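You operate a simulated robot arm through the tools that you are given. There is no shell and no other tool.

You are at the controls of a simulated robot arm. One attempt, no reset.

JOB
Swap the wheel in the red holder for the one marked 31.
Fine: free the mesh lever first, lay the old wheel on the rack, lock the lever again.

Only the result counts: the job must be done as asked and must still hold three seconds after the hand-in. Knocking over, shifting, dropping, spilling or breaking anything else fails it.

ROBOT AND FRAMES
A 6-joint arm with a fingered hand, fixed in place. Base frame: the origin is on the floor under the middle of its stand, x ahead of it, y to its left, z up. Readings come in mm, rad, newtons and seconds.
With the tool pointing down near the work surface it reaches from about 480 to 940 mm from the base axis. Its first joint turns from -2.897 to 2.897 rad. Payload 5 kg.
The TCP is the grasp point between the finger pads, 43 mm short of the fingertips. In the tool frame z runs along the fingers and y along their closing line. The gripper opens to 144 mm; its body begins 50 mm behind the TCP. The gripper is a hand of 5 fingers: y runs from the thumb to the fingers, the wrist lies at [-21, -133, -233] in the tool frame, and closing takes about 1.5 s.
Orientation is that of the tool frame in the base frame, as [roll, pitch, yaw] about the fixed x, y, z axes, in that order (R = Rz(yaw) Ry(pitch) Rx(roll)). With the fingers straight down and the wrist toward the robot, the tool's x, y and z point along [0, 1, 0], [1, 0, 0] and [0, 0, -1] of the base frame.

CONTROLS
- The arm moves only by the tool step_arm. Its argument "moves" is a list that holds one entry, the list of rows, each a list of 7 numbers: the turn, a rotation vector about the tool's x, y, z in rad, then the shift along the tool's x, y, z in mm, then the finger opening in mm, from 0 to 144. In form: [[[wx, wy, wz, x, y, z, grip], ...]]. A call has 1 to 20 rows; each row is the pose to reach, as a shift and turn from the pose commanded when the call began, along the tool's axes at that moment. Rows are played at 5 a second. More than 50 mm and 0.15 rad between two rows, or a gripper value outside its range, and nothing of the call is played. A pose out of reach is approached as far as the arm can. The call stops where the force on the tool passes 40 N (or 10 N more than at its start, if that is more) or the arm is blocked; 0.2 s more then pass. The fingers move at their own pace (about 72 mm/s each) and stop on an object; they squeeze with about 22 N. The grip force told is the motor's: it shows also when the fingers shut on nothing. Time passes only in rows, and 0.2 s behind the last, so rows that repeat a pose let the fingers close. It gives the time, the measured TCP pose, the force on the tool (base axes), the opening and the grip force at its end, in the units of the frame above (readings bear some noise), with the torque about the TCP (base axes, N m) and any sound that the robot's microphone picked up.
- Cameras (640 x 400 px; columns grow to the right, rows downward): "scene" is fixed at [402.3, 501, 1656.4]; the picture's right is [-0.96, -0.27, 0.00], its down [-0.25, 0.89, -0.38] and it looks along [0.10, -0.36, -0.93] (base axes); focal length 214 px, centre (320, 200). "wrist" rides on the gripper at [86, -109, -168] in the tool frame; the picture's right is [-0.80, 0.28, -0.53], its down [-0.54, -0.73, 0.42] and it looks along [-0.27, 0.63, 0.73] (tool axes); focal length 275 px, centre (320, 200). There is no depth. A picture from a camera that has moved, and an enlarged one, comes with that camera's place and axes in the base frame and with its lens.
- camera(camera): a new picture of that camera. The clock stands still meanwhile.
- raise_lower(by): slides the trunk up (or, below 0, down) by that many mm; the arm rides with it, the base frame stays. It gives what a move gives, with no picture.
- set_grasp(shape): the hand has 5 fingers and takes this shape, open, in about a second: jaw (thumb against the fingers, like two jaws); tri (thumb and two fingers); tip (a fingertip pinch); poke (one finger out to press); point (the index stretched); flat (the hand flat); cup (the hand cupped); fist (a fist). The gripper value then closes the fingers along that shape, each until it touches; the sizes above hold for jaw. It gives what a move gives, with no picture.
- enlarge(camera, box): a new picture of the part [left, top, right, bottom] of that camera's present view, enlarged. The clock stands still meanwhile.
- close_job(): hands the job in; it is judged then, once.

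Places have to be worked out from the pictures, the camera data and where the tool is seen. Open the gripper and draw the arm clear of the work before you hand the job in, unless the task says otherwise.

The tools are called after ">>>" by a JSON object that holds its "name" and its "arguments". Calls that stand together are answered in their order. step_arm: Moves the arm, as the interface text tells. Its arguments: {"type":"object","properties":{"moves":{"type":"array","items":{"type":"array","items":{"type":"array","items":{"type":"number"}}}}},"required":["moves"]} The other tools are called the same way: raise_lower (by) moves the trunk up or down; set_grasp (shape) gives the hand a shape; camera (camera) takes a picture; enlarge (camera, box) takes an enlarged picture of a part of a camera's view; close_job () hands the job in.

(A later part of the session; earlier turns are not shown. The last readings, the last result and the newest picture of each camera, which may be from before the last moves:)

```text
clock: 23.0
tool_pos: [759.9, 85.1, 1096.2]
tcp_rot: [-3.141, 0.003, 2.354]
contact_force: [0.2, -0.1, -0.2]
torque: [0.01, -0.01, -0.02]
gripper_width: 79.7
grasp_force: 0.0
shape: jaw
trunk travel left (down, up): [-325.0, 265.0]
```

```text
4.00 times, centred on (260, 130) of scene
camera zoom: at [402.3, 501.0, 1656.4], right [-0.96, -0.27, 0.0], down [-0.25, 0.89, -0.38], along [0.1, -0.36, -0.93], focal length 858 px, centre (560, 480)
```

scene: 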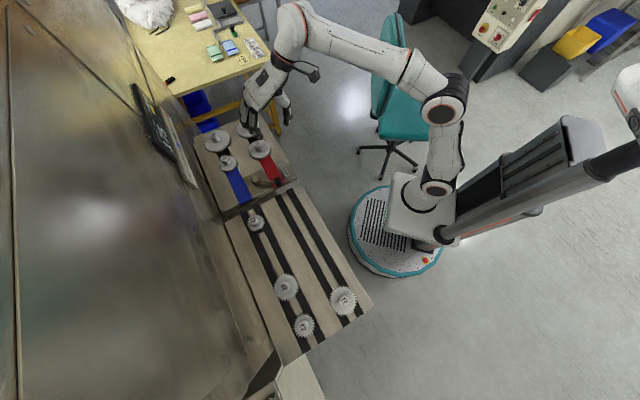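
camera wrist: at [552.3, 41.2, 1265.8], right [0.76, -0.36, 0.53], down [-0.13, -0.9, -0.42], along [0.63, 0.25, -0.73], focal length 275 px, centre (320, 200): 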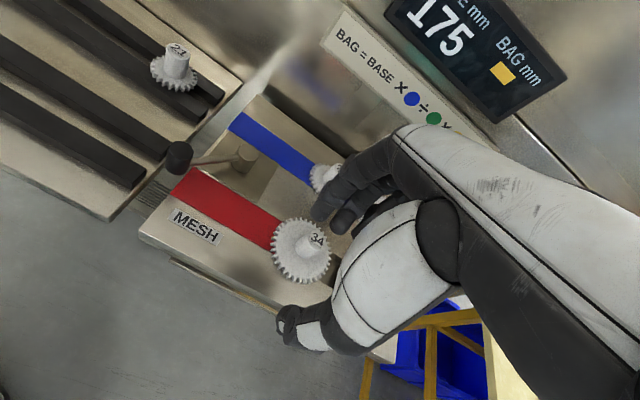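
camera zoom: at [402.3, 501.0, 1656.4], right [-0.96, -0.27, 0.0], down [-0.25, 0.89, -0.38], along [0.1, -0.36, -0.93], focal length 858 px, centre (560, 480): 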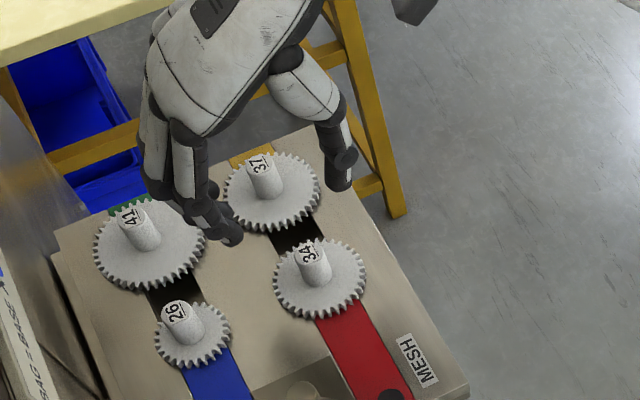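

The hub estimate from several views is about (761, 85), right under the tool. I'll descend to z≈1036 and check alignment again.

>>> {"name": "step_arm", "arguments": {"moves": [[[0, 0, 0, 0, 1, 20, 80], [0, 0, 0, 0, 1, 40, 80], [0, 0, 0, 0, 1, 60, 80], [0, 0, 0, 0, 1, 60, 80]]]}}

>>> {"name": "enlarge", "arguments": {"camera": "wrist", "box": [180, 150, 400, 370]}}

>>> {"name": "enlarge", "arguments": {"camera": "scene", "box": [220, 95, 300, 175]}}

```text
clock: 24.0
tool_pos: [761.6, 85.8, 1038.5]
tcp_rot: [-3.141, -0.001, 2.352]
contact_force: [-0.3, -0.6, 0.1]
torque: [-0.01, 0.01, 0.0]
gripper_width: 79.7
grasp_force: 0.1
shape: jaw
trunk travel left (down, up): [-325.0, 265.0]
```

```text
1.82 times, centred on (290, 260) of wrist
camera zoom: at [624.2, 69.4, 1205.9], right [0.76, -0.37, 0.53], down [-0.13, -0.9, -0.42], along [0.63, 0.25, -0.73], focal length 500 px, centre (374, 91)
```

zoom: 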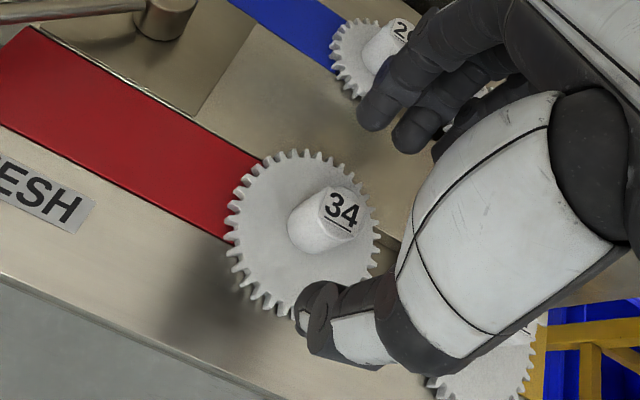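

```text
5.00 times, centred on (260, 135) of scene
camera zoom: at [402.3, 501.0, 1656.4], right [-0.96, -0.27, 0.0], down [-0.25, 0.89, -0.38], along [0.1, -0.36, -0.93], focal length 1072 px, centre (620, 525)
```

zoom: 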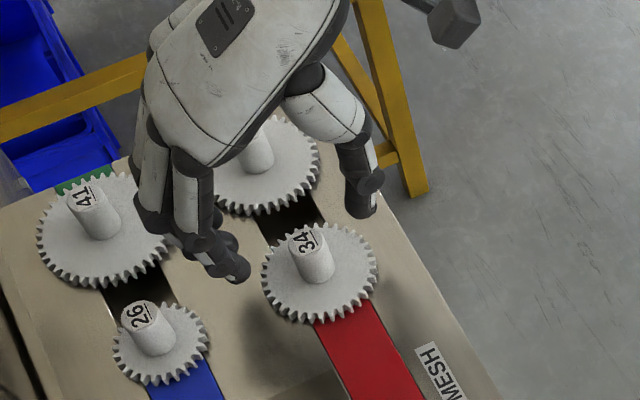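

Aligned: the hub projects to about (762, 85) and the tool is at (761.6, 85.8). Descending to z≈1006 so the fingertips end just above the gear face.

>>> {"name": "step_arm", "arguments": {"moves": [[[0, 0, 0, 0, 0, 12, 80], [0, 0, 0, 0, 0, 24, 70], [0, 0, 0, 0, 0, 32, 60], [0, 0, 0, 0, 0, 32, 60]]]}}

>>> {"name": "enlarge", "arguments": {"camera": "wrist", "box": [220, 150, 400, 330]}}

>>> {"name": "enlarge", "arguments": {"camera": "scene", "box": [220, 100, 300, 180]}}

```text
clock: 25.0
tool_pos: [762.6, 84.4, 1005.0]
tcp_rot: [3.141, -0.001, 2.354]
contact_force: [0.8, 0.0, -0.7]
torque: [0.02, 0.02, 0.01]
gripper_width: 60.8
grasp_force: 0.0
shape: jaw
trunk travel left (down, up): [-325.0, 265.0]
```

```text
2.22 times, centred on (310, 240) of wrist
camera zoom: at [625.2, 69.6, 1173.8], right [0.76, -0.37, 0.53], down [-0.13, -0.9, -0.42], along [0.63, 0.25, -0.73], focal length 612 px, centre (342, 111)
```

zoom: 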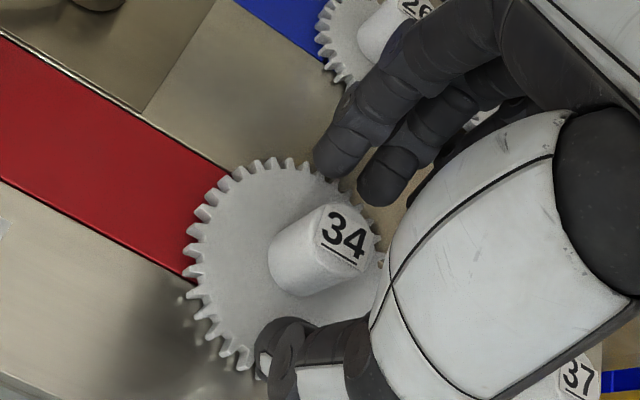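

```text
5.00 times, centred on (260, 140) of scene
camera zoom: at [402.3, 501.0, 1656.4], right [-0.96, -0.27, 0.0], down [-0.25, 0.89, -0.38], along [0.1, -0.36, -0.93], focal length 1072 px, centre (620, 500)
```

zoom: 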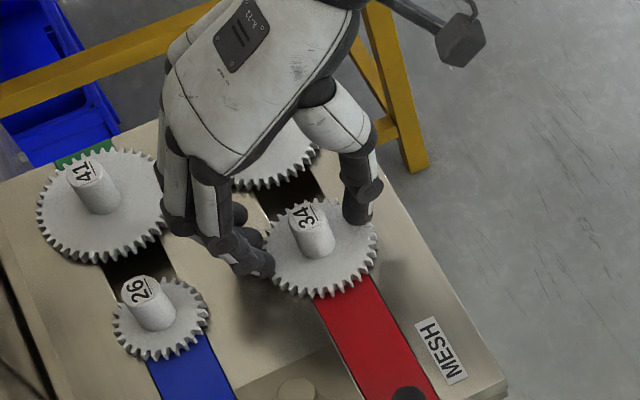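

The hub sits between thumb and fingers. Closing the grip on the hub now.

>>> {"name": "step_arm", "arguments": {"moves": [[[0, 0, 0, 0, 0, 0, 45], [0, 0, 0, 0, 0, 0, 32], [0, 0, 0, 0, 0, 0, 20], [0, 0, 0, 0, 0, 0, 14], [0, 0, 0, 0, 0, 0, 14], [0, 0, 0, 0, 0, 0, 14], [0, 0, 0, 0, 0, 0, 14], [0, 0, 0, 0, 0, 0, 14]]]}}

>>> {"name": "enlarge", "arguments": {"camera": "wrist", "box": [220, 150, 400, 330]}}

>>> {"name": "enlarge", "arguments": {"camera": "scene", "box": [220, 100, 300, 180]}}

```text
clock: 26.8
tool_pos: [761.9, 84.5, 1005.6]
tcp_rot: [3.142, 0.0, 2.353]
contact_force: [-3.4, -3.8, 1.2]
torque: [-0.16, 0.14, -0.01]
gripper_width: 16.3
grasp_force: 21.8
shape: jaw
trunk travel left (down, up): [-325.0, 265.0]
```

```text
2.22 times, centred on (310, 240) of wrist
camera zoom: at [624.9, 69.1, 1174.0], right [0.76, -0.37, 0.53], down [-0.13, -0.9, -0.42], along [0.63, 0.25, -0.73], focal length 612 px, centre (342, 111)
```

zoom: 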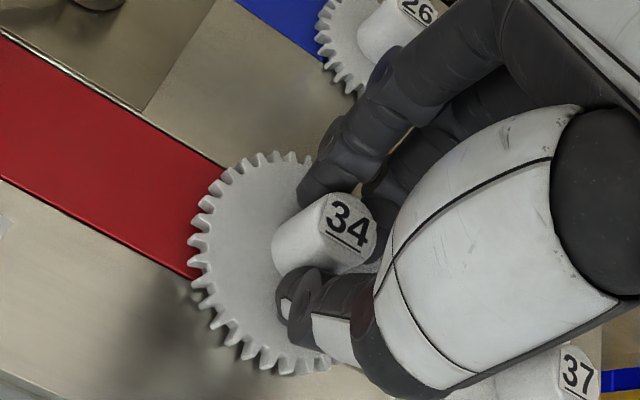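

```text
5.00 times, centred on (260, 140) of scene
camera zoom: at [402.3, 501.0, 1656.4], right [-0.96, -0.27, 0.0], down [-0.25, 0.89, -0.38], along [0.1, -0.36, -0.93], focal length 1072 px, centre (620, 500)
```

zoom: 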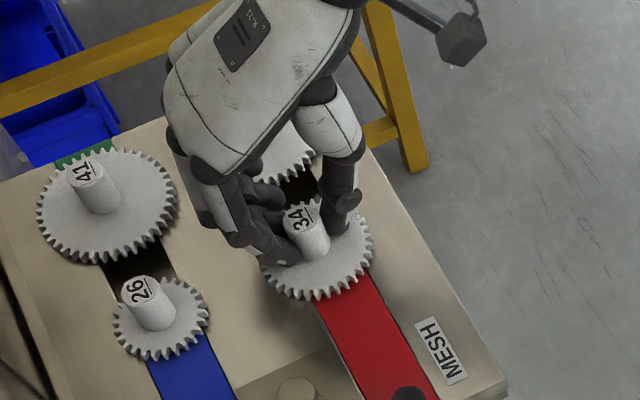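

Grip is firm at 21.8 N with about 5 N of side load toward the robot. I'll shift 1.5 mm that way to relieve it before lifting.

>>> {"name": "step_arm", "arguments": {"moves": [[[0, 0, 0, 0, -1, 0, 14], [0, 0, 0, 0, -1.5, 0, 14], [0, 0, 0, 0, -1.5, 0, 14]]]}}

```text
clock: 27.6
tool_pos: [760.6, 84.1, 1005.6]
tcp_rot: [-3.142, 0.0, 2.353]
contact_force: [-0.3, 1.0, 0.7]
torque: [0.03, -0.03, -0.02]
gripper_width: 16.3
grasp_force: 21.7
shape: jaw
trunk travel left (down, up): [-325.0, 265.0]
```

Side load is gone; the hub is centred in the grip. Lifting straight up slowly.

>>> {"name": "step_arm", "arguments": {"moves": [[[0, 0, 0, 0, 0, -4, 14], [0, 0, 0, 0, 0, -8, 14], [0, 0, 0, 0, 0, -14, 14], [0, 0, 0, 0, 0, -20, 14], [0, 0, 0, 0, 0, -28, 14], [0, 0, 0, 0, 0, -36, 14], [0, 0, 0, 0, 0, -45, 14], [0, 0, 0, 0, 0, -55, 14], [0, 0, 0, 0, 0, -55, 14]]]}}

>>> {"name": "enlarge", "arguments": {"camera": "wrist", "box": [220, 150, 400, 330]}}

>>> {"name": "enlarge", "arguments": {"camera": "scene", "box": [220, 100, 300, 180]}}

```text
clock: 29.6
tool_pos: [762.8, 83.8, 1060.1]
tcp_rot: [-3.141, -0.002, 2.353]
contact_force: [-0.4, 0.7, -0.3]
torque: [-0.02, 0.02, 0.02]
gripper_width: 16.2
grasp_force: 21.5
shape: jaw
trunk travel left (down, up): [-325.0, 265.0]
```

```text
2.22 times, centred on (310, 240) of wrist
camera zoom: at [625.7, 68.0, 1228.1], right [0.76, -0.37, 0.53], down [-0.13, -0.9, -0.42], along [0.63, 0.25, -0.73], focal length 612 px, centre (342, 111)
```

zoom: 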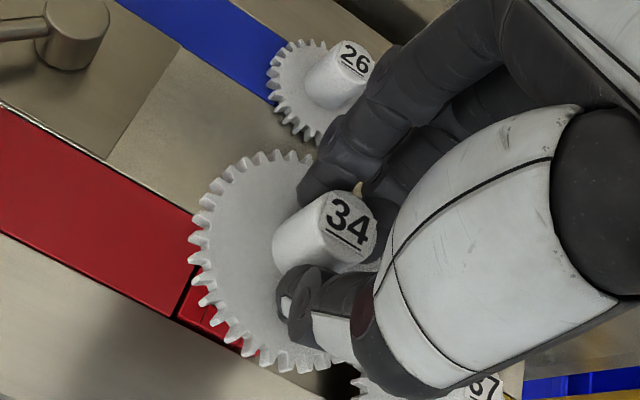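

```text
5.00 times, centred on (260, 140) of scene
camera zoom: at [402.3, 501.0, 1656.4], right [-0.96, -0.27, 0.0], down [-0.25, 0.89, -0.38], along [0.1, -0.36, -0.93], focal length 1072 px, centre (620, 500)
```

zoom: 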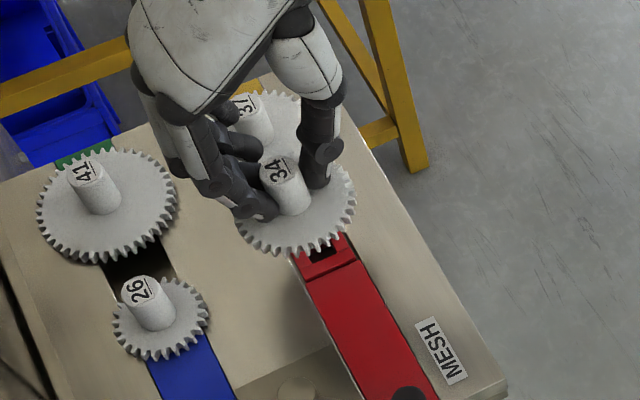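

Wheel 34 is out. Under it the red carriage shows a dark square recess, so the seat's shape matters. I'll lift higher and look closely at the holder.

>>> {"name": "step_arm", "arguments": {"moves": [[[0, 0, 0, 0, -10, -20, 14], [0, 0, 0, 0, -30, -40, 14], [0, 0, 0, 0, -50, -55, 14], [0, 0, 0, 0, -70, -70, 14], [0, 0, 0, 0, -90, -80, 14], [0, 0, 0, 0, -90, -80, 14]]]}}

>>> {"name": "enlarge", "arguments": {"camera": "scene", "box": [240, 130, 290, 180]}}

>>> {"name": "camera", "arguments": {"camera": "wrist"}}

>>> {"name": "enlarge", "arguments": {"camera": "scene", "box": [220, 80, 320, 180]}}

```text
clock: 31.0
tool_pos: [698.4, 18.5, 1139.6]
tcp_rot: [-3.141, -0.001, 2.351]
contact_force: [-1.0, 0.5, 0.0]
torque: [0.01, -0.01, 0.0]
gripper_width: 16.5
grasp_force: 22.0
shape: jaw
trunk travel left (down, up): [-325.0, 265.0]
```

```text
8.00 times, centred on (265, 155) of scene
camera zoom: at [402.3, 501.0, 1656.4], right [-0.96, -0.27, 0.0], down [-0.25, 0.89, -0.38], along [0.1, -0.36, -0.93], focal length 1716 px, centre (760, 560)
```

zoom: 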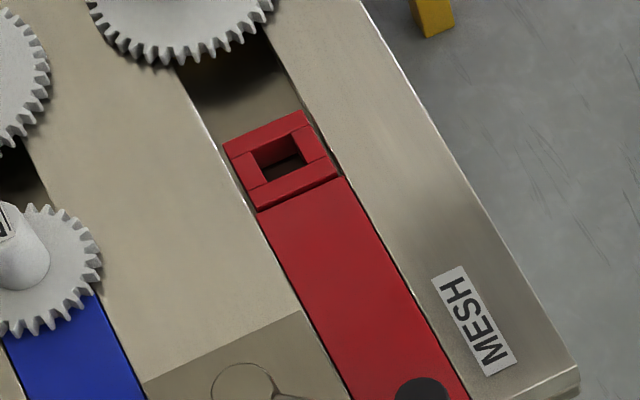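

```text
taken
camera wrist: at [560.8, 2.8, 1308.3], right [0.76, -0.37, 0.53], down [-0.13, -0.9, -0.42], along [0.63, 0.25, -0.73], focal length 275 px, centre (320, 200)
```

wrist: 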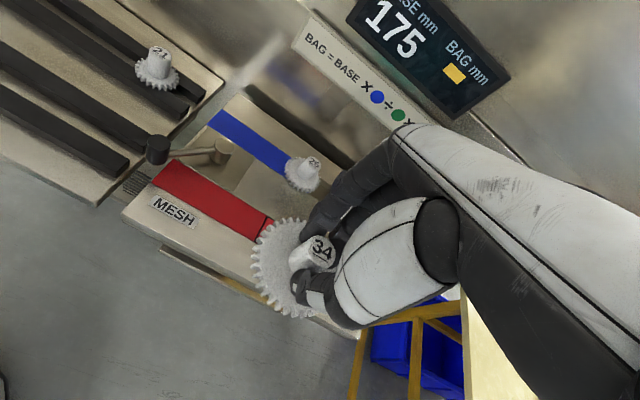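

```text
4.00 times, centred on (270, 130) of scene
camera zoom: at [402.3, 501.0, 1656.4], right [-0.96, -0.27, 0.0], down [-0.25, 0.89, -0.38], along [0.1, -0.36, -0.93], focal length 858 px, centre (520, 480)
```

zoom: 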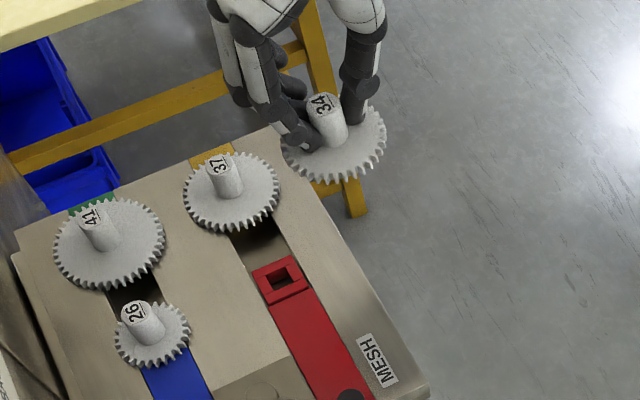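

The holder is a red square frame with a rectangular hole whose sides follow the slide, so the wheel must have a matching shank. I'll zoom hard on the hole, on wheel 31 and on the rails to size things.

>>> {"name": "enlarge", "arguments": {"camera": "scene", "box": [253, 140, 273, 160]}}

>>> {"name": "enlarge", "arguments": {"camera": "scene", "box": [325, 282, 365, 322]}}

>>> {"name": "enlarge", "arguments": {"camera": "scene", "box": [270, 185, 350, 265]}}

>>> {"name": "enlarge", "arguments": {"camera": "scene", "box": [240, 85, 300, 145]}}

```text
16.00 times, centred on (263, 150) of scene
camera zoom: at [402.3, 501.0, 1656.4], right [-0.96, -0.27, 0.0], down [-0.25, 0.89, -0.38], along [0.1, -0.36, -0.93], focal length 3432 px, centre (1232, 1000)
```

zoom: 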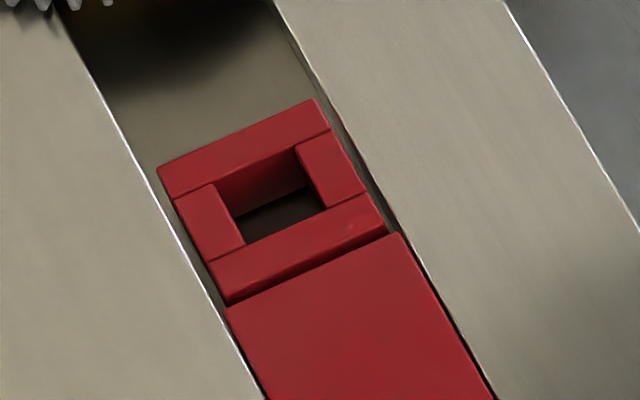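

```text
10.00 times, centred on (345, 302) of scene
camera zoom: at [402.3, 501.0, 1656.4], right [-0.96, -0.27, 0.0], down [-0.25, 0.89, -0.38], along [0.1, -0.36, -0.93], focal length 2145 px, centre (70, -820)
```

zoom: 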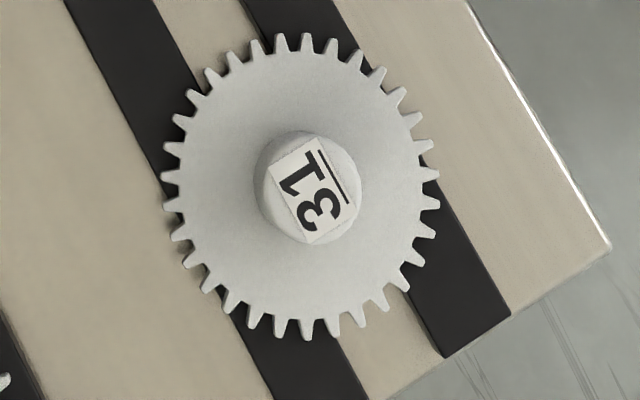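

```text
5.00 times, centred on (310, 225) of scene
camera zoom: at [402.3, 501.0, 1656.4], right [-0.96, -0.27, 0.0], down [-0.25, 0.89, -0.38], along [0.1, -0.36, -0.93], focal length 1072 px, centre (370, 75)
```

zoom: 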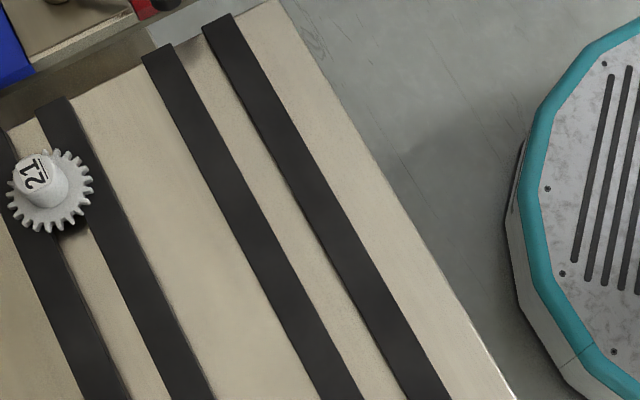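

```text
6.67 times, centred on (270, 115) of scene
camera zoom: at [402.3, 501.0, 1656.4], right [-0.96, -0.27, 0.0], down [-0.25, 0.89, -0.38], along [0.1, -0.36, -0.93], focal length 1430 px, centre (653, 767)
```

zoom: 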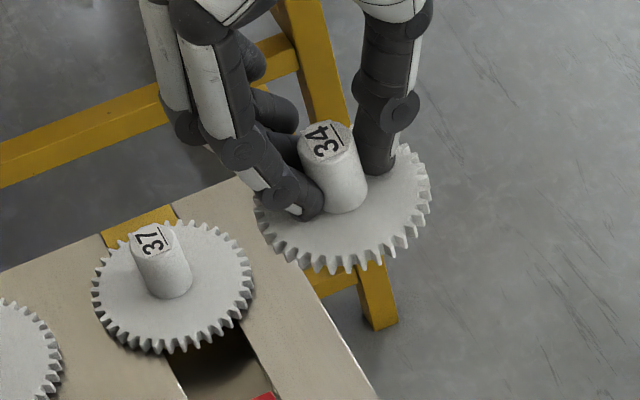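

The hole is about 22 mm square, and both labels' underlines run along the slide direction, so wheels 34 and 31 share one orientation. The right rail pair's gap is centred on the same line as the red slide, so I'll carry wheel 34 over to the free stretch of that pair, near (450, 394).

>>> {"name": "step_arm", "arguments": {"moves": [[[0, 0, 0, 25, 5, 0, 14], [0, 0, 0, 62, 13, 0, 14], [0, 0, 0, 100, 20, 0, 14], [0, 0, 0, 138, 28, 0, 14], [0, 0, 0, 176, 35, 0, 14], [0, 0, 0, 214, 43, 0, 14], [0, 0, 0, 252, 51, 0, 14], [0, 0, 0, 290, 59, 0, 14], [0, 0, 0, 328, 67, 0, 14], [0, 0, 0, 366, 75, 0, 14], [0, 0, 0, 400, 82, 0, 14], [0, 0, 0, 425, 86, 0, 14], [0, 0, 0, 441, 88, 0, 14], [0, 0, 0, 441, 88, 0, 14]]]}}

>>> {"name": "camera", "arguments": {"camera": "scene"}}

>>> {"name": "camera", "arguments": {"camera": "wrist"}}

```text
clock: 34.0
tool_pos: [450.2, 396.3, 1139.8]
tcp_rot: [3.14, 0.0, 2.352]
contact_force: [1.0, -0.2, -0.2]
torque: [-0.01, -0.03, -0.02]
gripper_width: 16.3
grasp_force: 21.8
shape: jaw
trunk travel left (down, up): [-325.0, 265.0]
```

```text
taken
```

scene: 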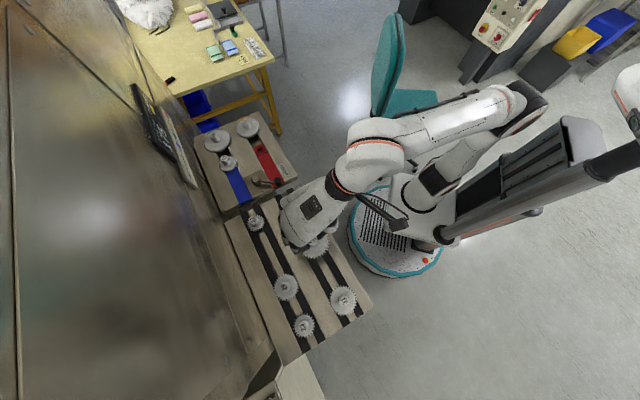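

```text
taken
camera wrist: at [313.3, 379.9, 1308.4], right [0.76, -0.37, 0.53], down [-0.13, -0.9, -0.42], along [0.63, 0.25, -0.73], focal length 275 px, centre (320, 200)
```

wrist: 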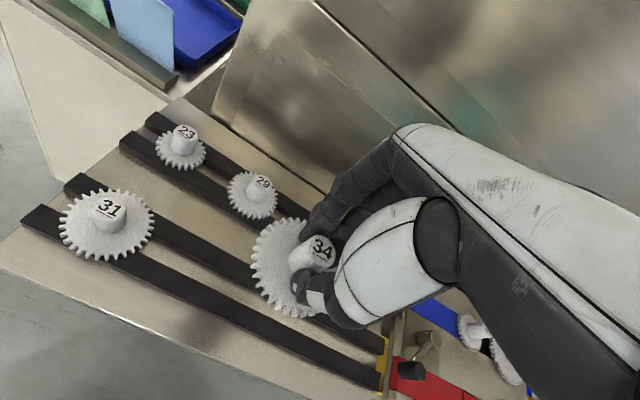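

The wheel is over the free stretch. I'll zoom in to measure the rail gap beneath it and wheel 31's exact place.

>>> {"name": "enlarge", "arguments": {"camera": "wrist", "box": [40, 150, 180, 290]}}

>>> {"name": "enlarge", "arguments": {"camera": "wrist", "box": [200, 200, 400, 400]}}

>>> {"name": "enlarge", "arguments": {"camera": "scene", "box": [270, 190, 370, 330]}}

```text
2.86 times, centred on (110, 220) of wrist
camera zoom: at [313.3, 379.9, 1308.4], right [0.76, -0.37, 0.53], down [-0.13, -0.9, -0.42], along [0.63, 0.25, -0.73], focal length 786 px, centre (920, 143)
```

zoom: 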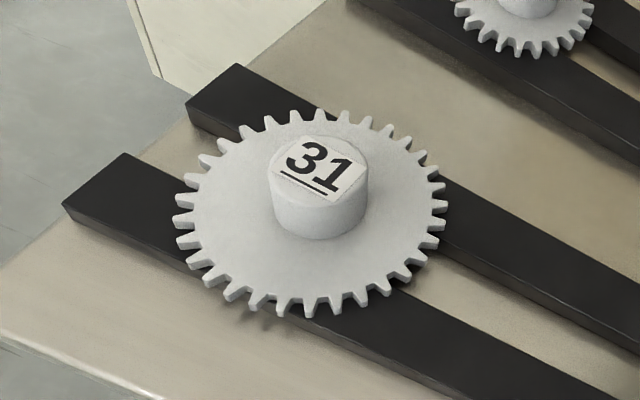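

```text
2.00 times, centred on (300, 300) of wrist
camera zoom: at [313.3, 379.9, 1308.4], right [0.76, -0.37, 0.53], down [-0.13, -0.9, -0.42], along [0.63, 0.25, -0.73], focal length 551 px, centre (360, 0)
```

zoom: 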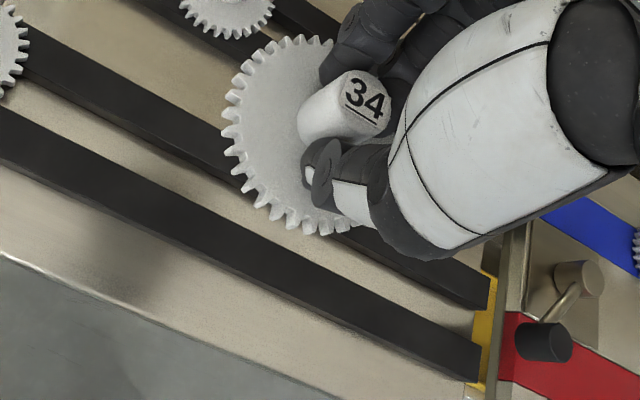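

```text
2.86 times, centred on (320, 260) of scene
camera zoom: at [402.3, 501.0, 1656.4], right [-0.96, -0.27, 0.0], down [-0.25, 0.89, -0.38], along [0.1, -0.36, -0.93], focal length 613 px, centre (320, 29)
```

zoom: 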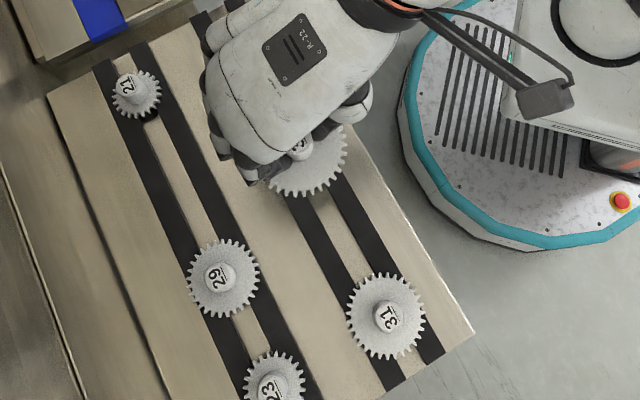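

Wheel 31 sits at about (327, 517) with its hub top near z 994, the same height as in the holder. The rail gap's centre line is about 1.3 mm toward the robot from my tool; I'll correct that and descend to about 30 mm above seating.

>>> {"name": "step_arm", "arguments": {"moves": [[[0, 0, 0, 0, -1.3, 25, 14], [0, 0, 0, 0, -1.3, 50, 14], [0, 0, 0, 0, -1.3, 75, 14], [0, 0, 0, 0, -1.3, 95, 14], [0, 0, 0, 0, -1.3, 104, 14], [0, 0, 0, 0, -1.3, 104, 14]]]}}

>>> {"name": "enlarge", "arguments": {"camera": "wrist", "box": [200, 180, 400, 380]}}

>>> {"name": "enlarge", "arguments": {"camera": "scene", "box": [270, 200, 350, 280]}}

```text
clock: 35.4
tool_pos: [447.2, 395.2, 1036.2]
tcp_rot: [-3.141, -0.001, 2.353]
contact_force: [-0.1, 0.1, -1.1]
torque: [-0.04, -0.02, 0.01]
gripper_width: 16.3
grasp_force: 21.9
shape: jaw
trunk travel left (down, up): [-325.0, 265.0]
```

```text
2.00 times, centred on (300, 280) of wrist
camera zoom: at [310.7, 379.6, 1204.3], right [0.76, -0.37, 0.53], down [-0.13, -0.9, -0.42], along [0.63, 0.25, -0.73], focal length 551 px, centre (360, 40)
```

zoom: 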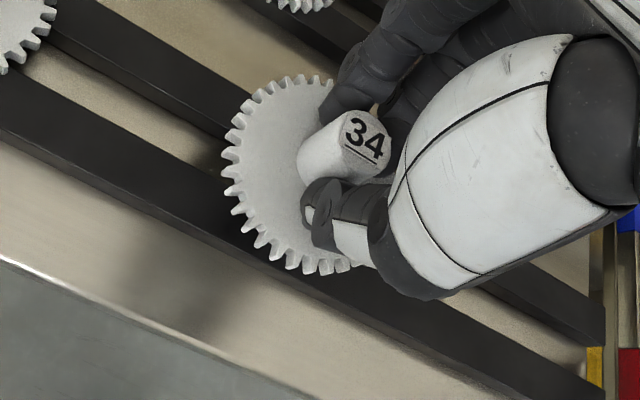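

```text
5.00 times, centred on (310, 240) of scene
camera zoom: at [402.3, 501.0, 1656.4], right [-0.96, -0.27, 0.0], down [-0.25, 0.89, -0.38], along [0.1, -0.36, -0.93], focal length 1072 px, centre (370, 0)
```

zoom: 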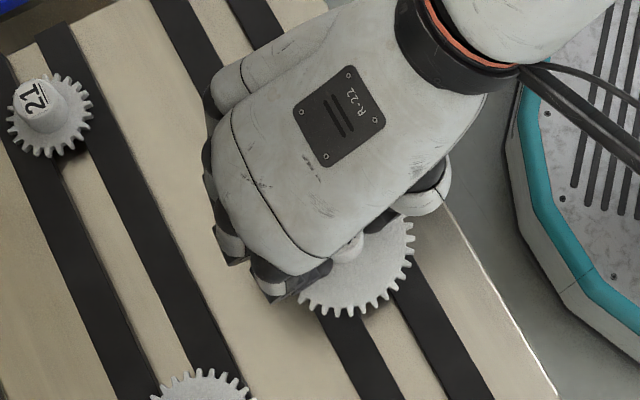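

Position checks out (across-rail coordinate about 596.5). I'll lower in small steps and watch the vertical force.

>>> {"name": "step_arm", "arguments": {"moves": [[[0, 0, 0, 0, 0, 4, 14], [0, 0, 0, 0, 0, 8, 14], [0, 0, 0, 0, 0, 12, 14], [0, 0, 0, 0, 0, 15, 14]]]}}

```text
clock: 36.4
tool_pos: [449.5, 394.1, 1021.1]
tcp_rot: [3.141, 0.002, 2.355]
contact_force: [-0.6, -0.7, -0.8]
torque: [0.01, 0.05, 0.02]
gripper_width: 16.5
grasp_force: 22.3
shape: jaw
trunk travel left (down, up): [-325.0, 265.0]
```

No contact yet at z 1021. Continuing down in 2 mm steps.

>>> {"name": "step_arm", "arguments": {"moves": [[[0, 0, 0, 0, 0, 2, 14], [0, 0, 0, 0, 0, 4, 14], [0, 0, 0, 0, 0, 6, 14], [0, 0, 0, 0, 0, 8, 14], [0, 0, 0, 0, 0, 10, 14]]]}}

>>> {"name": "enlarge", "arguments": {"camera": "wrist", "box": [200, 180, 400, 380]}}

```text
clock: 37.6
tool_pos: [448.0, 394.4, 1012.2]
tcp_rot: [-3.141, 0.0, 2.352]
contact_force: [-0.3, -0.1, -1.3]
torque: [0.0, 0.02, 0.02]
gripper_width: 16.1
grasp_force: 22.0
shape: jaw
trunk travel left (down, up): [-325.0, 265.0]
```

```text
2.00 times, centred on (300, 280) of wrist
camera zoom: at [311.4, 378.9, 1179.7], right [0.76, -0.37, 0.53], down [-0.13, -0.9, -0.42], along [0.63, 0.25, -0.73], focal length 551 px, centre (360, 40)
```

zoom: 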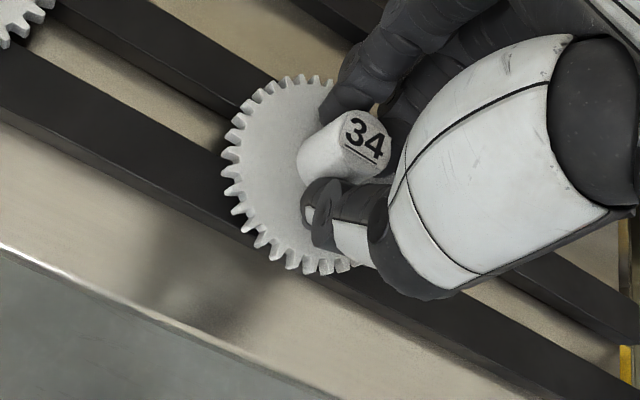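

Still free at z 1012, so the shank is passing between the rails. I'll go on down in 1.5 mm steps.

>>> {"name": "step_arm", "arguments": {"moves": [[[0, 0, 0, 0, 0, 1.5, 14], [0, 0, 0, 0, 0, 3, 14], [0, 0, 0, 0, 0, 4.5, 14], [0, 0, 0, 0, 0, 6, 14]]]}}

```text
clock: 38.6
tool_pos: [448.2, 394.6, 1005.7]
tcp_rot: [3.14, -0.001, 2.352]
contact_force: [0.0, -1.1, 1.6]
torque: [0.04, -0.06, 0.0]
gripper_width: 16.2
grasp_force: 22.2
shape: jaw
trunk travel left (down, up): [-325.0, 265.0]
```

Perhaps the first touch (+1.6 N). One millimetre at a time now.

>>> {"name": "step_arm", "arguments": {"moves": [[[0, 0, 0, 0, 0, 1, 14], [0, 0, 0, 0, 0, 2, 14], [0, 0, 0, 0, 0, 2, 14]]]}}

```text
clock: 39.4
tool_pos: [449.4, 394.0, 1004.3]
tcp_rot: [3.139, 0.0, 2.354]
contact_force: [-1.3, -1.1, 11.1]
torque: [0.06, 0.0, -0.02]
gripper_width: 16.7
grasp_force: 22.1
shape: jaw
trunk travel left (down, up): [-325.0, 265.0]
```

Landed: 11 N upward at z≈1004.5, the same level as in the holder. I'll ease off 1 mm, then open gently.

>>> {"name": "step_arm", "arguments": {"moves": [[[0, 0, 0, 0, 0, -1, 14], [0, 0, 0, 0, 0, -1, 24], [0, 0, 0, 0, 0, -1, 34], [0, 0, 0, 0, 0, -1, 48], [0, 0, 0, 0, 0, -1, 60], [0, 0, 0, 0, 0, -1, 72], [0, 0, 0, 0, 0, -1, 72]]]}}

>>> {"name": "enlarge", "arguments": {"camera": "wrist", "box": [200, 180, 400, 380]}}

```text
clock: 41.0
tool_pos: [447.6, 394.7, 1003.7]
tcp_rot: [-3.141, 0.0, 2.352]
contact_force: [0.0, 0.2, 0.6]
torque: [0.0, -0.01, 0.0]
gripper_width: 71.7
grasp_force: 0.2
shape: jaw
trunk travel left (down, up): [-325.0, 265.0]
```

```text
2.00 times, centred on (300, 280) of wrist
camera zoom: at [311.5, 379.1, 1172.2], right [0.76, -0.37, 0.53], down [-0.13, -0.9, -0.42], along [0.63, 0.25, -0.73], focal length 551 px, centre (360, 40)
```

zoom: 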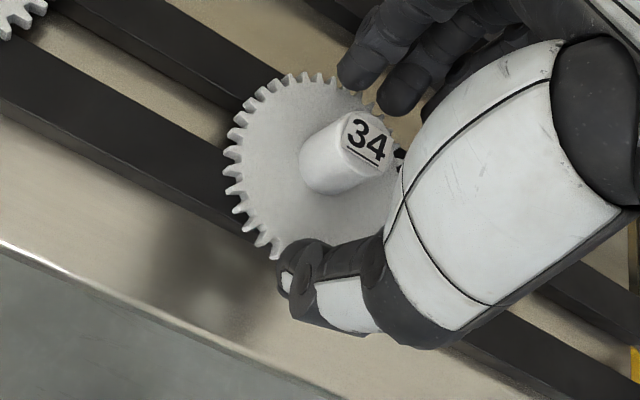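

Released cleanly, and the wheel rests between the rails. Lifting straight up to check it.

>>> {"name": "step_arm", "arguments": {"moves": [[[0, 0, 0, 0, 0, -15, 76], [0, 0, 0, 0, 0, -35, 80], [0, 0, 0, 0, 0, -60, 80], [0, 0, 0, 0, 0, -90, 80], [0, 0, 0, 0, 0, -90, 80]]]}}

>>> {"name": "camera", "arguments": {"camera": "wrist"}}

>>> {"name": "enlarge", "arguments": {"camera": "wrist", "box": [180, 190, 340, 350]}}

```text
clock: 42.2
tool_pos: [447.8, 394.1, 1094.5]
tcp_rot: [3.14, -0.002, 2.353]
contact_force: [0.4, 1.0, -0.1]
torque: [0.02, -0.06, 0.01]
gripper_width: 79.8
grasp_force: 0.0
shape: jaw
trunk travel left (down, up): [-325.0, 265.0]
```

```text
taken
camera wrist: at [310.0, 379.3, 1262.2], right [0.76, -0.37, 0.53], down [-0.13, -0.9, -0.42], along [0.63, 0.25, -0.73], focal length 275 px, centre (320, 200)
```

wrist: 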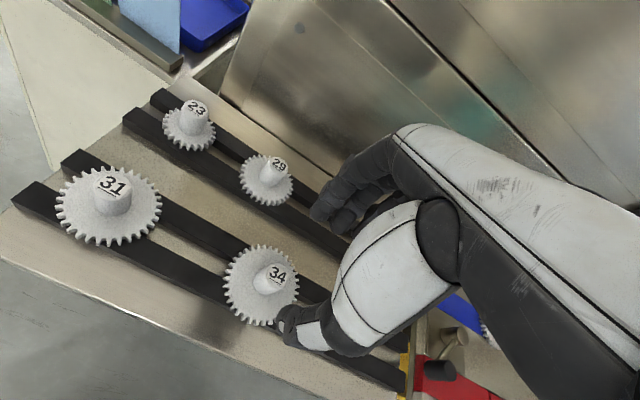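

```text
2.50 times, centred on (260, 270) of wrist
camera zoom: at [310.0, 379.3, 1262.2], right [0.76, -0.37, 0.53], down [-0.13, -0.9, -0.42], along [0.63, 0.25, -0.73], focal length 688 px, centre (470, 25)
```

zoom: 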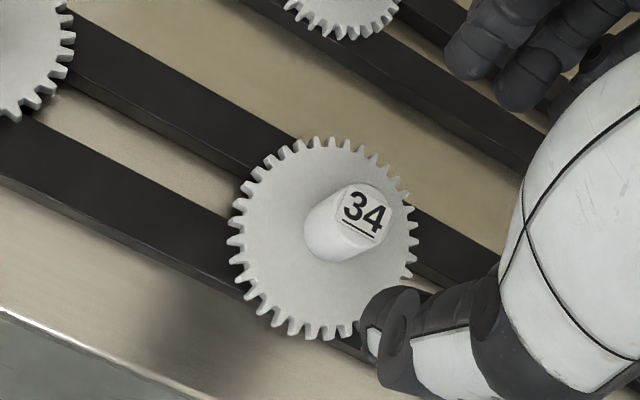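

Wheel 34 lies level on the rails. I'll move along the rack to above wheel 31 and take calibrating pictures.

>>> {"name": "step_arm", "arguments": {"moves": [[[0, 0, 0, 25, 0, 0, 80], [0, 0, 0, 60, 0, 0, 80], [0, 0, 0, 100, 0, 0, 80], [0, 0, 0, 140, 0, 0, 80], [0, 0, 0, 172, 0, 0, 80], [0, 0, 0, 172, 0, 0, 80]]]}}

>>> {"name": "camera", "arguments": {"camera": "wrist"}}

>>> {"name": "enlarge", "arguments": {"camera": "wrist", "box": [180, 170, 360, 350]}}

>>> {"name": "enlarge", "arguments": {"camera": "scene", "box": [285, 220, 345, 280]}}

>>> {"name": "enlarge", "arguments": {"camera": "scene", "box": [310, 270, 370, 330]}}

```text
clock: 43.6
tool_pos: [325.9, 516.0, 1095.8]
tcp_rot: [3.141, -0.001, 2.353]
contact_force: [0.4, 0.7, 0.4]
torque: [-0.05, 0.0, 0.01]
gripper_width: 79.5
grasp_force: 0.1
shape: jaw
trunk travel left (down, up): [-325.0, 265.0]
```

```text
taken
camera wrist: at [188.6, 500.9, 1263.6], right [0.76, -0.37, 0.53], down [-0.13, -0.9, -0.42], along [0.63, 0.25, -0.73], focal length 275 px, centre (320, 200)
```

wrist: 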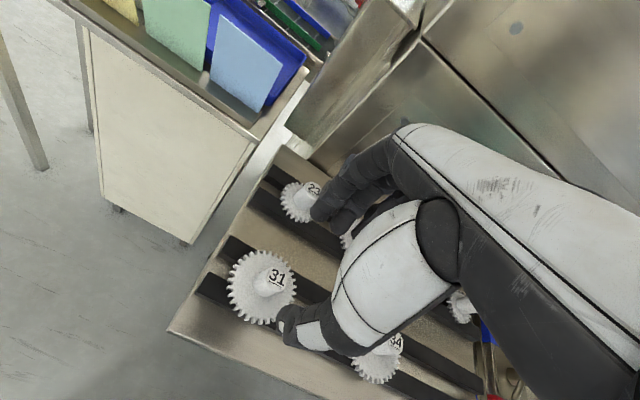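

```text
2.22 times, centred on (270, 260) of wrist
camera zoom: at [188.6, 500.9, 1263.6], right [0.76, -0.37, 0.53], down [-0.13, -0.9, -0.42], along [0.63, 0.25, -0.73], focal length 612 px, centre (431, 67)
```

zoom: 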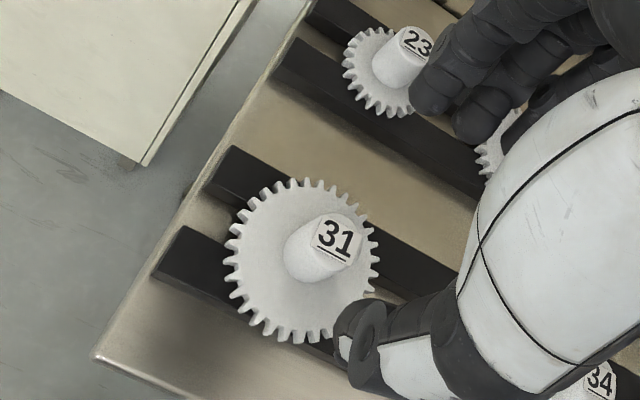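

```text
6.67 times, centred on (315, 250) of scene
camera zoom: at [402.3, 501.0, 1656.4], right [-0.96, -0.27, 0.0], down [-0.25, 0.89, -0.38], along [0.1, -0.36, -0.93], focal length 1430 px, centre (353, -133)
```

zoom: 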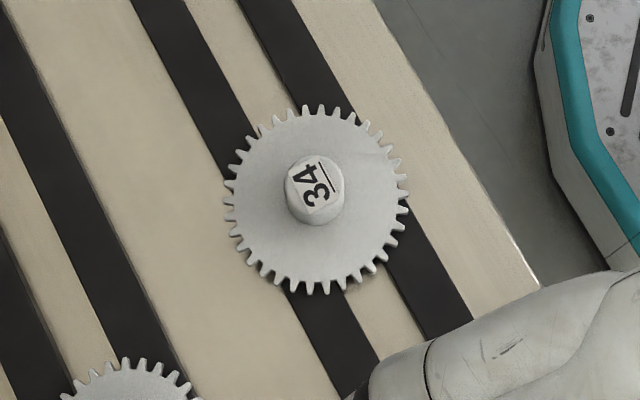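

```text
6.67 times, centred on (340, 300) of scene
camera zoom: at [402.3, 501.0, 1656.4], right [-0.96, -0.27, 0.0], down [-0.25, 0.89, -0.38], along [0.1, -0.36, -0.93], focal length 1430 px, centre (187, -467)
```

zoom: 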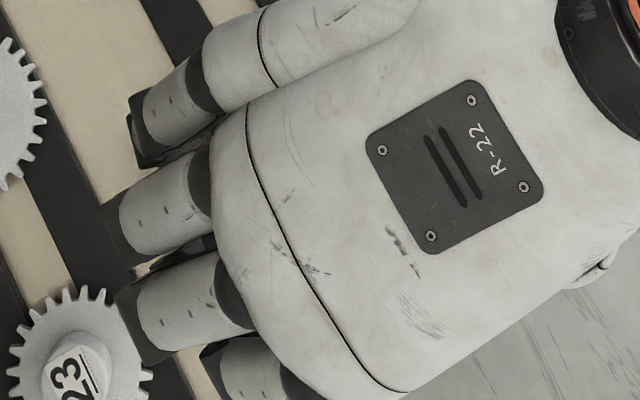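

Comparing 31's hub with the known 34 placement in matching views, wheel 31 is about 2.8 mm toward the robot and 1.3 mm along the rails from my tool. I'll correct this and descend partway, to z≈1040.

>>> {"name": "step_arm", "arguments": {"moves": [[[0, 0, 0, -1.3, -2.8, 0, 80], [0, 0, 0, -1.3, -2.8, 20, 80], [0, 0, 0, -1.3, -2.8, 40, 80], [0, 0, 0, -1.3, -2.8, 55, 80], [0, 0, 0, -1.3, -2.8, 55, 80]]]}}

>>> {"name": "enlarge", "arguments": {"camera": "wrist", "box": [200, 180, 400, 380]}}

>>> {"name": "enlarge", "arguments": {"camera": "scene", "box": [290, 240, 390, 340]}}

```text
clock: 44.8
tool_pos: [325.6, 515.3, 1040.2]
tcp_rot: [3.141, 0.0, 2.352]
contact_force: [1.0, -0.6, 1.0]
torque: [-0.02, 0.03, -0.01]
gripper_width: 79.6
grasp_force: 0.0
shape: jaw
trunk travel left (down, up): [-325.0, 265.0]
```

```text
2.00 times, centred on (300, 280) of wrist
camera zoom: at [188.4, 499.1, 1208.0], right [0.76, -0.37, 0.53], down [-0.13, -0.9, -0.42], along [0.63, 0.25, -0.73], focal length 551 px, centre (360, 40)
```

zoom: 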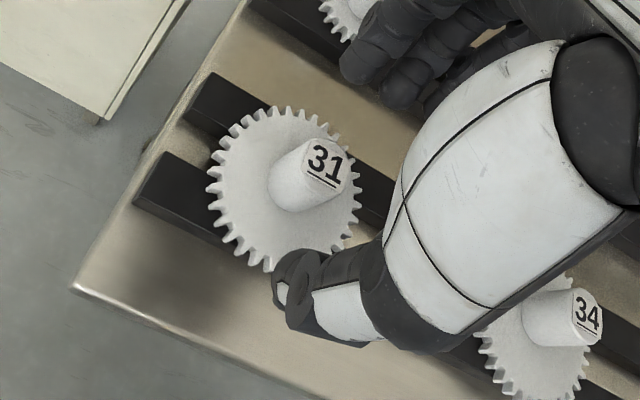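

```text
4.00 times, centred on (340, 290) of scene
camera zoom: at [402.3, 501.0, 1656.4], right [-0.96, -0.27, 0.0], down [-0.25, 0.89, -0.38], along [0.1, -0.36, -0.93], focal length 858 px, centre (240, -160)
```

zoom: 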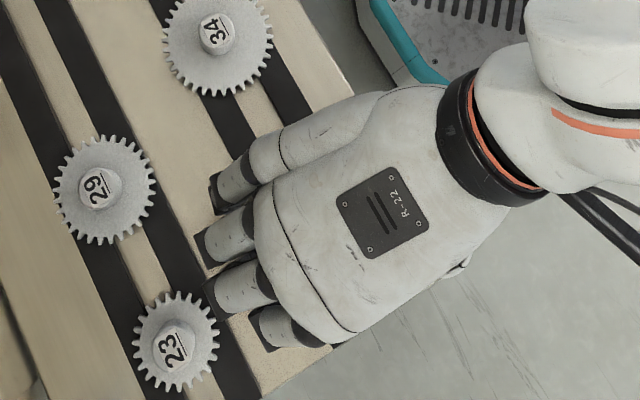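

The hub now shows the same offset in the wrist view as 34 had when centred. Descending to z≈1005 and narrowing to 60 mm.

>>> {"name": "step_arm", "arguments": {"moves": [[[0, 0, 0, 0, 0, 12, 80], [0, 0, 0, 0, 0, 24, 70], [0, 0, 0, 0, 0, 35, 60], [0, 0, 0, 0, 0, 35, 60]]]}}

>>> {"name": "enlarge", "arguments": {"camera": "wrist", "box": [220, 150, 400, 330]}}

```text
clock: 45.8
tool_pos: [325.5, 513.7, 1005.1]
tcp_rot: [-3.141, -0.001, 2.352]
contact_force: [0.2, -0.5, -0.8]
torque: [-0.02, -0.05, 0.0]
gripper_width: 60.4
grasp_force: 0.1
shape: jaw
trunk travel left (down, up): [-325.0, 265.0]
```

```text
2.22 times, centred on (310, 240) of wrist
camera zoom: at [188.5, 498.4, 1172.6], right [0.76, -0.37, 0.53], down [-0.13, -0.9, -0.42], along [0.63, 0.25, -0.73], focal length 612 px, centre (342, 111)
```

zoom: 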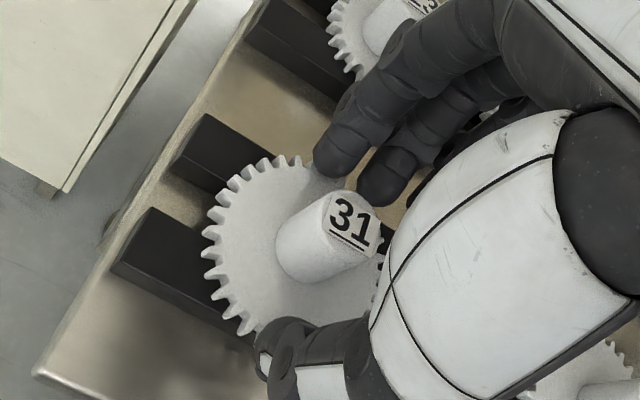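

The hub appears where 34 sat in the grip. Closing on wheel 31's hub.

>>> {"name": "step_arm", "arguments": {"moves": [[[0, 0, 0, 0, 0, 0, 45], [0, 0, 0, 0, 0, 0, 32], [0, 0, 0, 0, 0, 0, 20], [0, 0, 0, 0, 0, 0, 14], [0, 0, 0, 0, 0, 0, 14], [0, 0, 0, 0, 0, 0, 14], [0, 0, 0, 0, 0, 0, 14], [0, 0, 0, 0, 0, 0, 14]]]}}

>>> {"name": "enlarge", "arguments": {"camera": "wrist", "box": [220, 150, 400, 330]}}

```text
clock: 47.6
tool_pos: [325.1, 514.4, 1005.6]
tcp_rot: [3.14, 0.001, 2.354]
contact_force: [-0.2, -0.5, 0.2]
torque: [0.06, -0.04, 0.01]
gripper_width: 20.7
grasp_force: 22.2
shape: jaw
trunk travel left (down, up): [-325.0, 265.0]
```

```text
2.22 times, centred on (310, 240) of wrist
camera zoom: at [188.5, 498.3, 1172.7], right [0.76, -0.37, 0.53], down [-0.13, -0.9, -0.42], along [0.63, 0.25, -0.73], focal length 612 px, centre (342, 111)
```

zoom: 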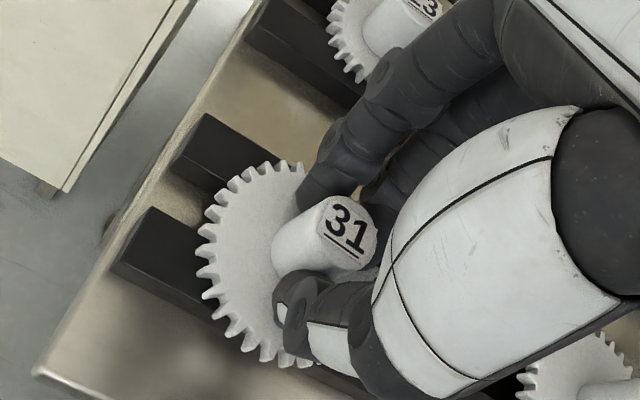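

Gripped at 22 N, but the opening reads 20.7 mm instead of 16.3, and the wheel may have turned a bit. I'll zoom in closely on the hub and label.

>>> {"name": "enlarge", "arguments": {"camera": "wrist", "box": [280, 210, 360, 290]}}

>>> {"name": "enlarge", "arguments": {"camera": "scene", "box": [310, 260, 380, 330]}}

```text
5.00 times, centred on (320, 250) of wrist
camera zoom: at [188.5, 498.3, 1172.7], right [0.76, -0.37, 0.53], down [-0.13, -0.9, -0.42], along [0.63, 0.25, -0.73], focal length 1376 px, centre (320, -50)
```

zoom: 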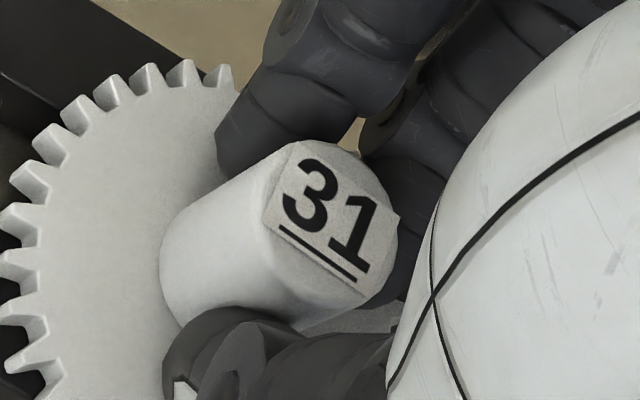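

```text
5.71 times, centred on (345, 295) of scene
camera zoom: at [402.3, 501.0, 1656.4], right [-0.96, -0.27, 0.0], down [-0.25, 0.89, -0.38], along [0.1, -0.36, -0.93], focal length 1226 px, centre (177, -343)
```

zoom: 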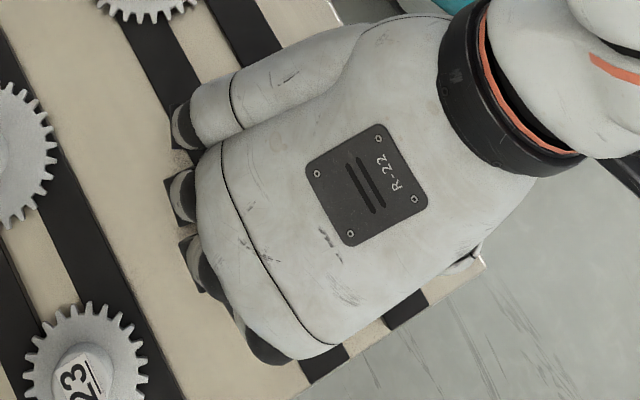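

The label's underline now lies at roughly −49°, so the wheel turned about 4–5° clockwise in its loose rack slot as the fingers closed. I can compensate with hand yaw at insertion. Lifting straight up first.

>>> {"name": "step_arm", "arguments": {"moves": [[[0, 0, 0, 0, 0, -4, 14], [0, 0, 0, 0, 0, -8, 14], [0, 0, 0, 0, 0, -14, 14], [0, 0, 0, 0, 0, -20, 14], [0, 0, 0, 0, 0, -28, 14], [0, 0, 0, 0, 0, -40, 14], [0, 0, 0, 0, 0, -60, 14], [0, 0, 0, 0, 0, -85, 14], [0, 0, 0, 0, 0, -110, 14], [0, 0, 0, 0, 0, -134, 14], [0, 0, 0, 0, 0, -134, 14]]]}}

>>> {"name": "enlarge", "arguments": {"camera": "wrist", "box": [220, 150, 400, 330]}}

>>> {"name": "enlarge", "arguments": {"camera": "wrist", "box": [280, 210, 360, 290]}}

```text
clock: 50.0
tool_pos: [325.0, 513.9, 1138.8]
tcp_rot: [3.141, -0.001, 2.355]
contact_force: [0.8, -0.5, -0.5]
torque: [-0.03, 0.0, 0.02]
gripper_width: 20.3
grasp_force: 21.9
shape: jaw
trunk travel left (down, up): [-325.0, 265.0]
```

```text
2.22 times, centred on (310, 240) of wrist
camera zoom: at [188.5, 497.9, 1306.5], right [0.76, -0.36, 0.53], down [-0.13, -0.9, -0.42], along [0.63, 0.25, -0.73], focal length 612 px, centre (342, 111)
```

zoom: 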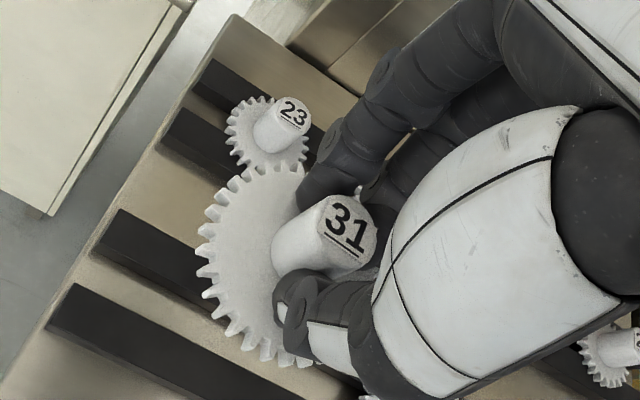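

```text
5.00 times, centred on (320, 250) of wrist
camera zoom: at [188.5, 497.9, 1306.5], right [0.76, -0.36, 0.53], down [-0.13, -0.9, -0.42], along [0.63, 0.25, -0.73], focal length 1376 px, centre (320, -50)
```

zoom: 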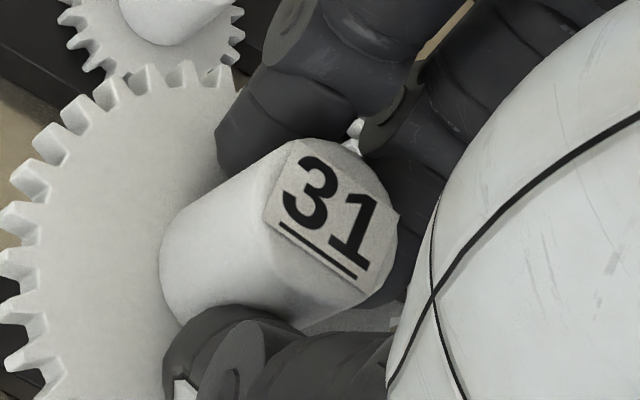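

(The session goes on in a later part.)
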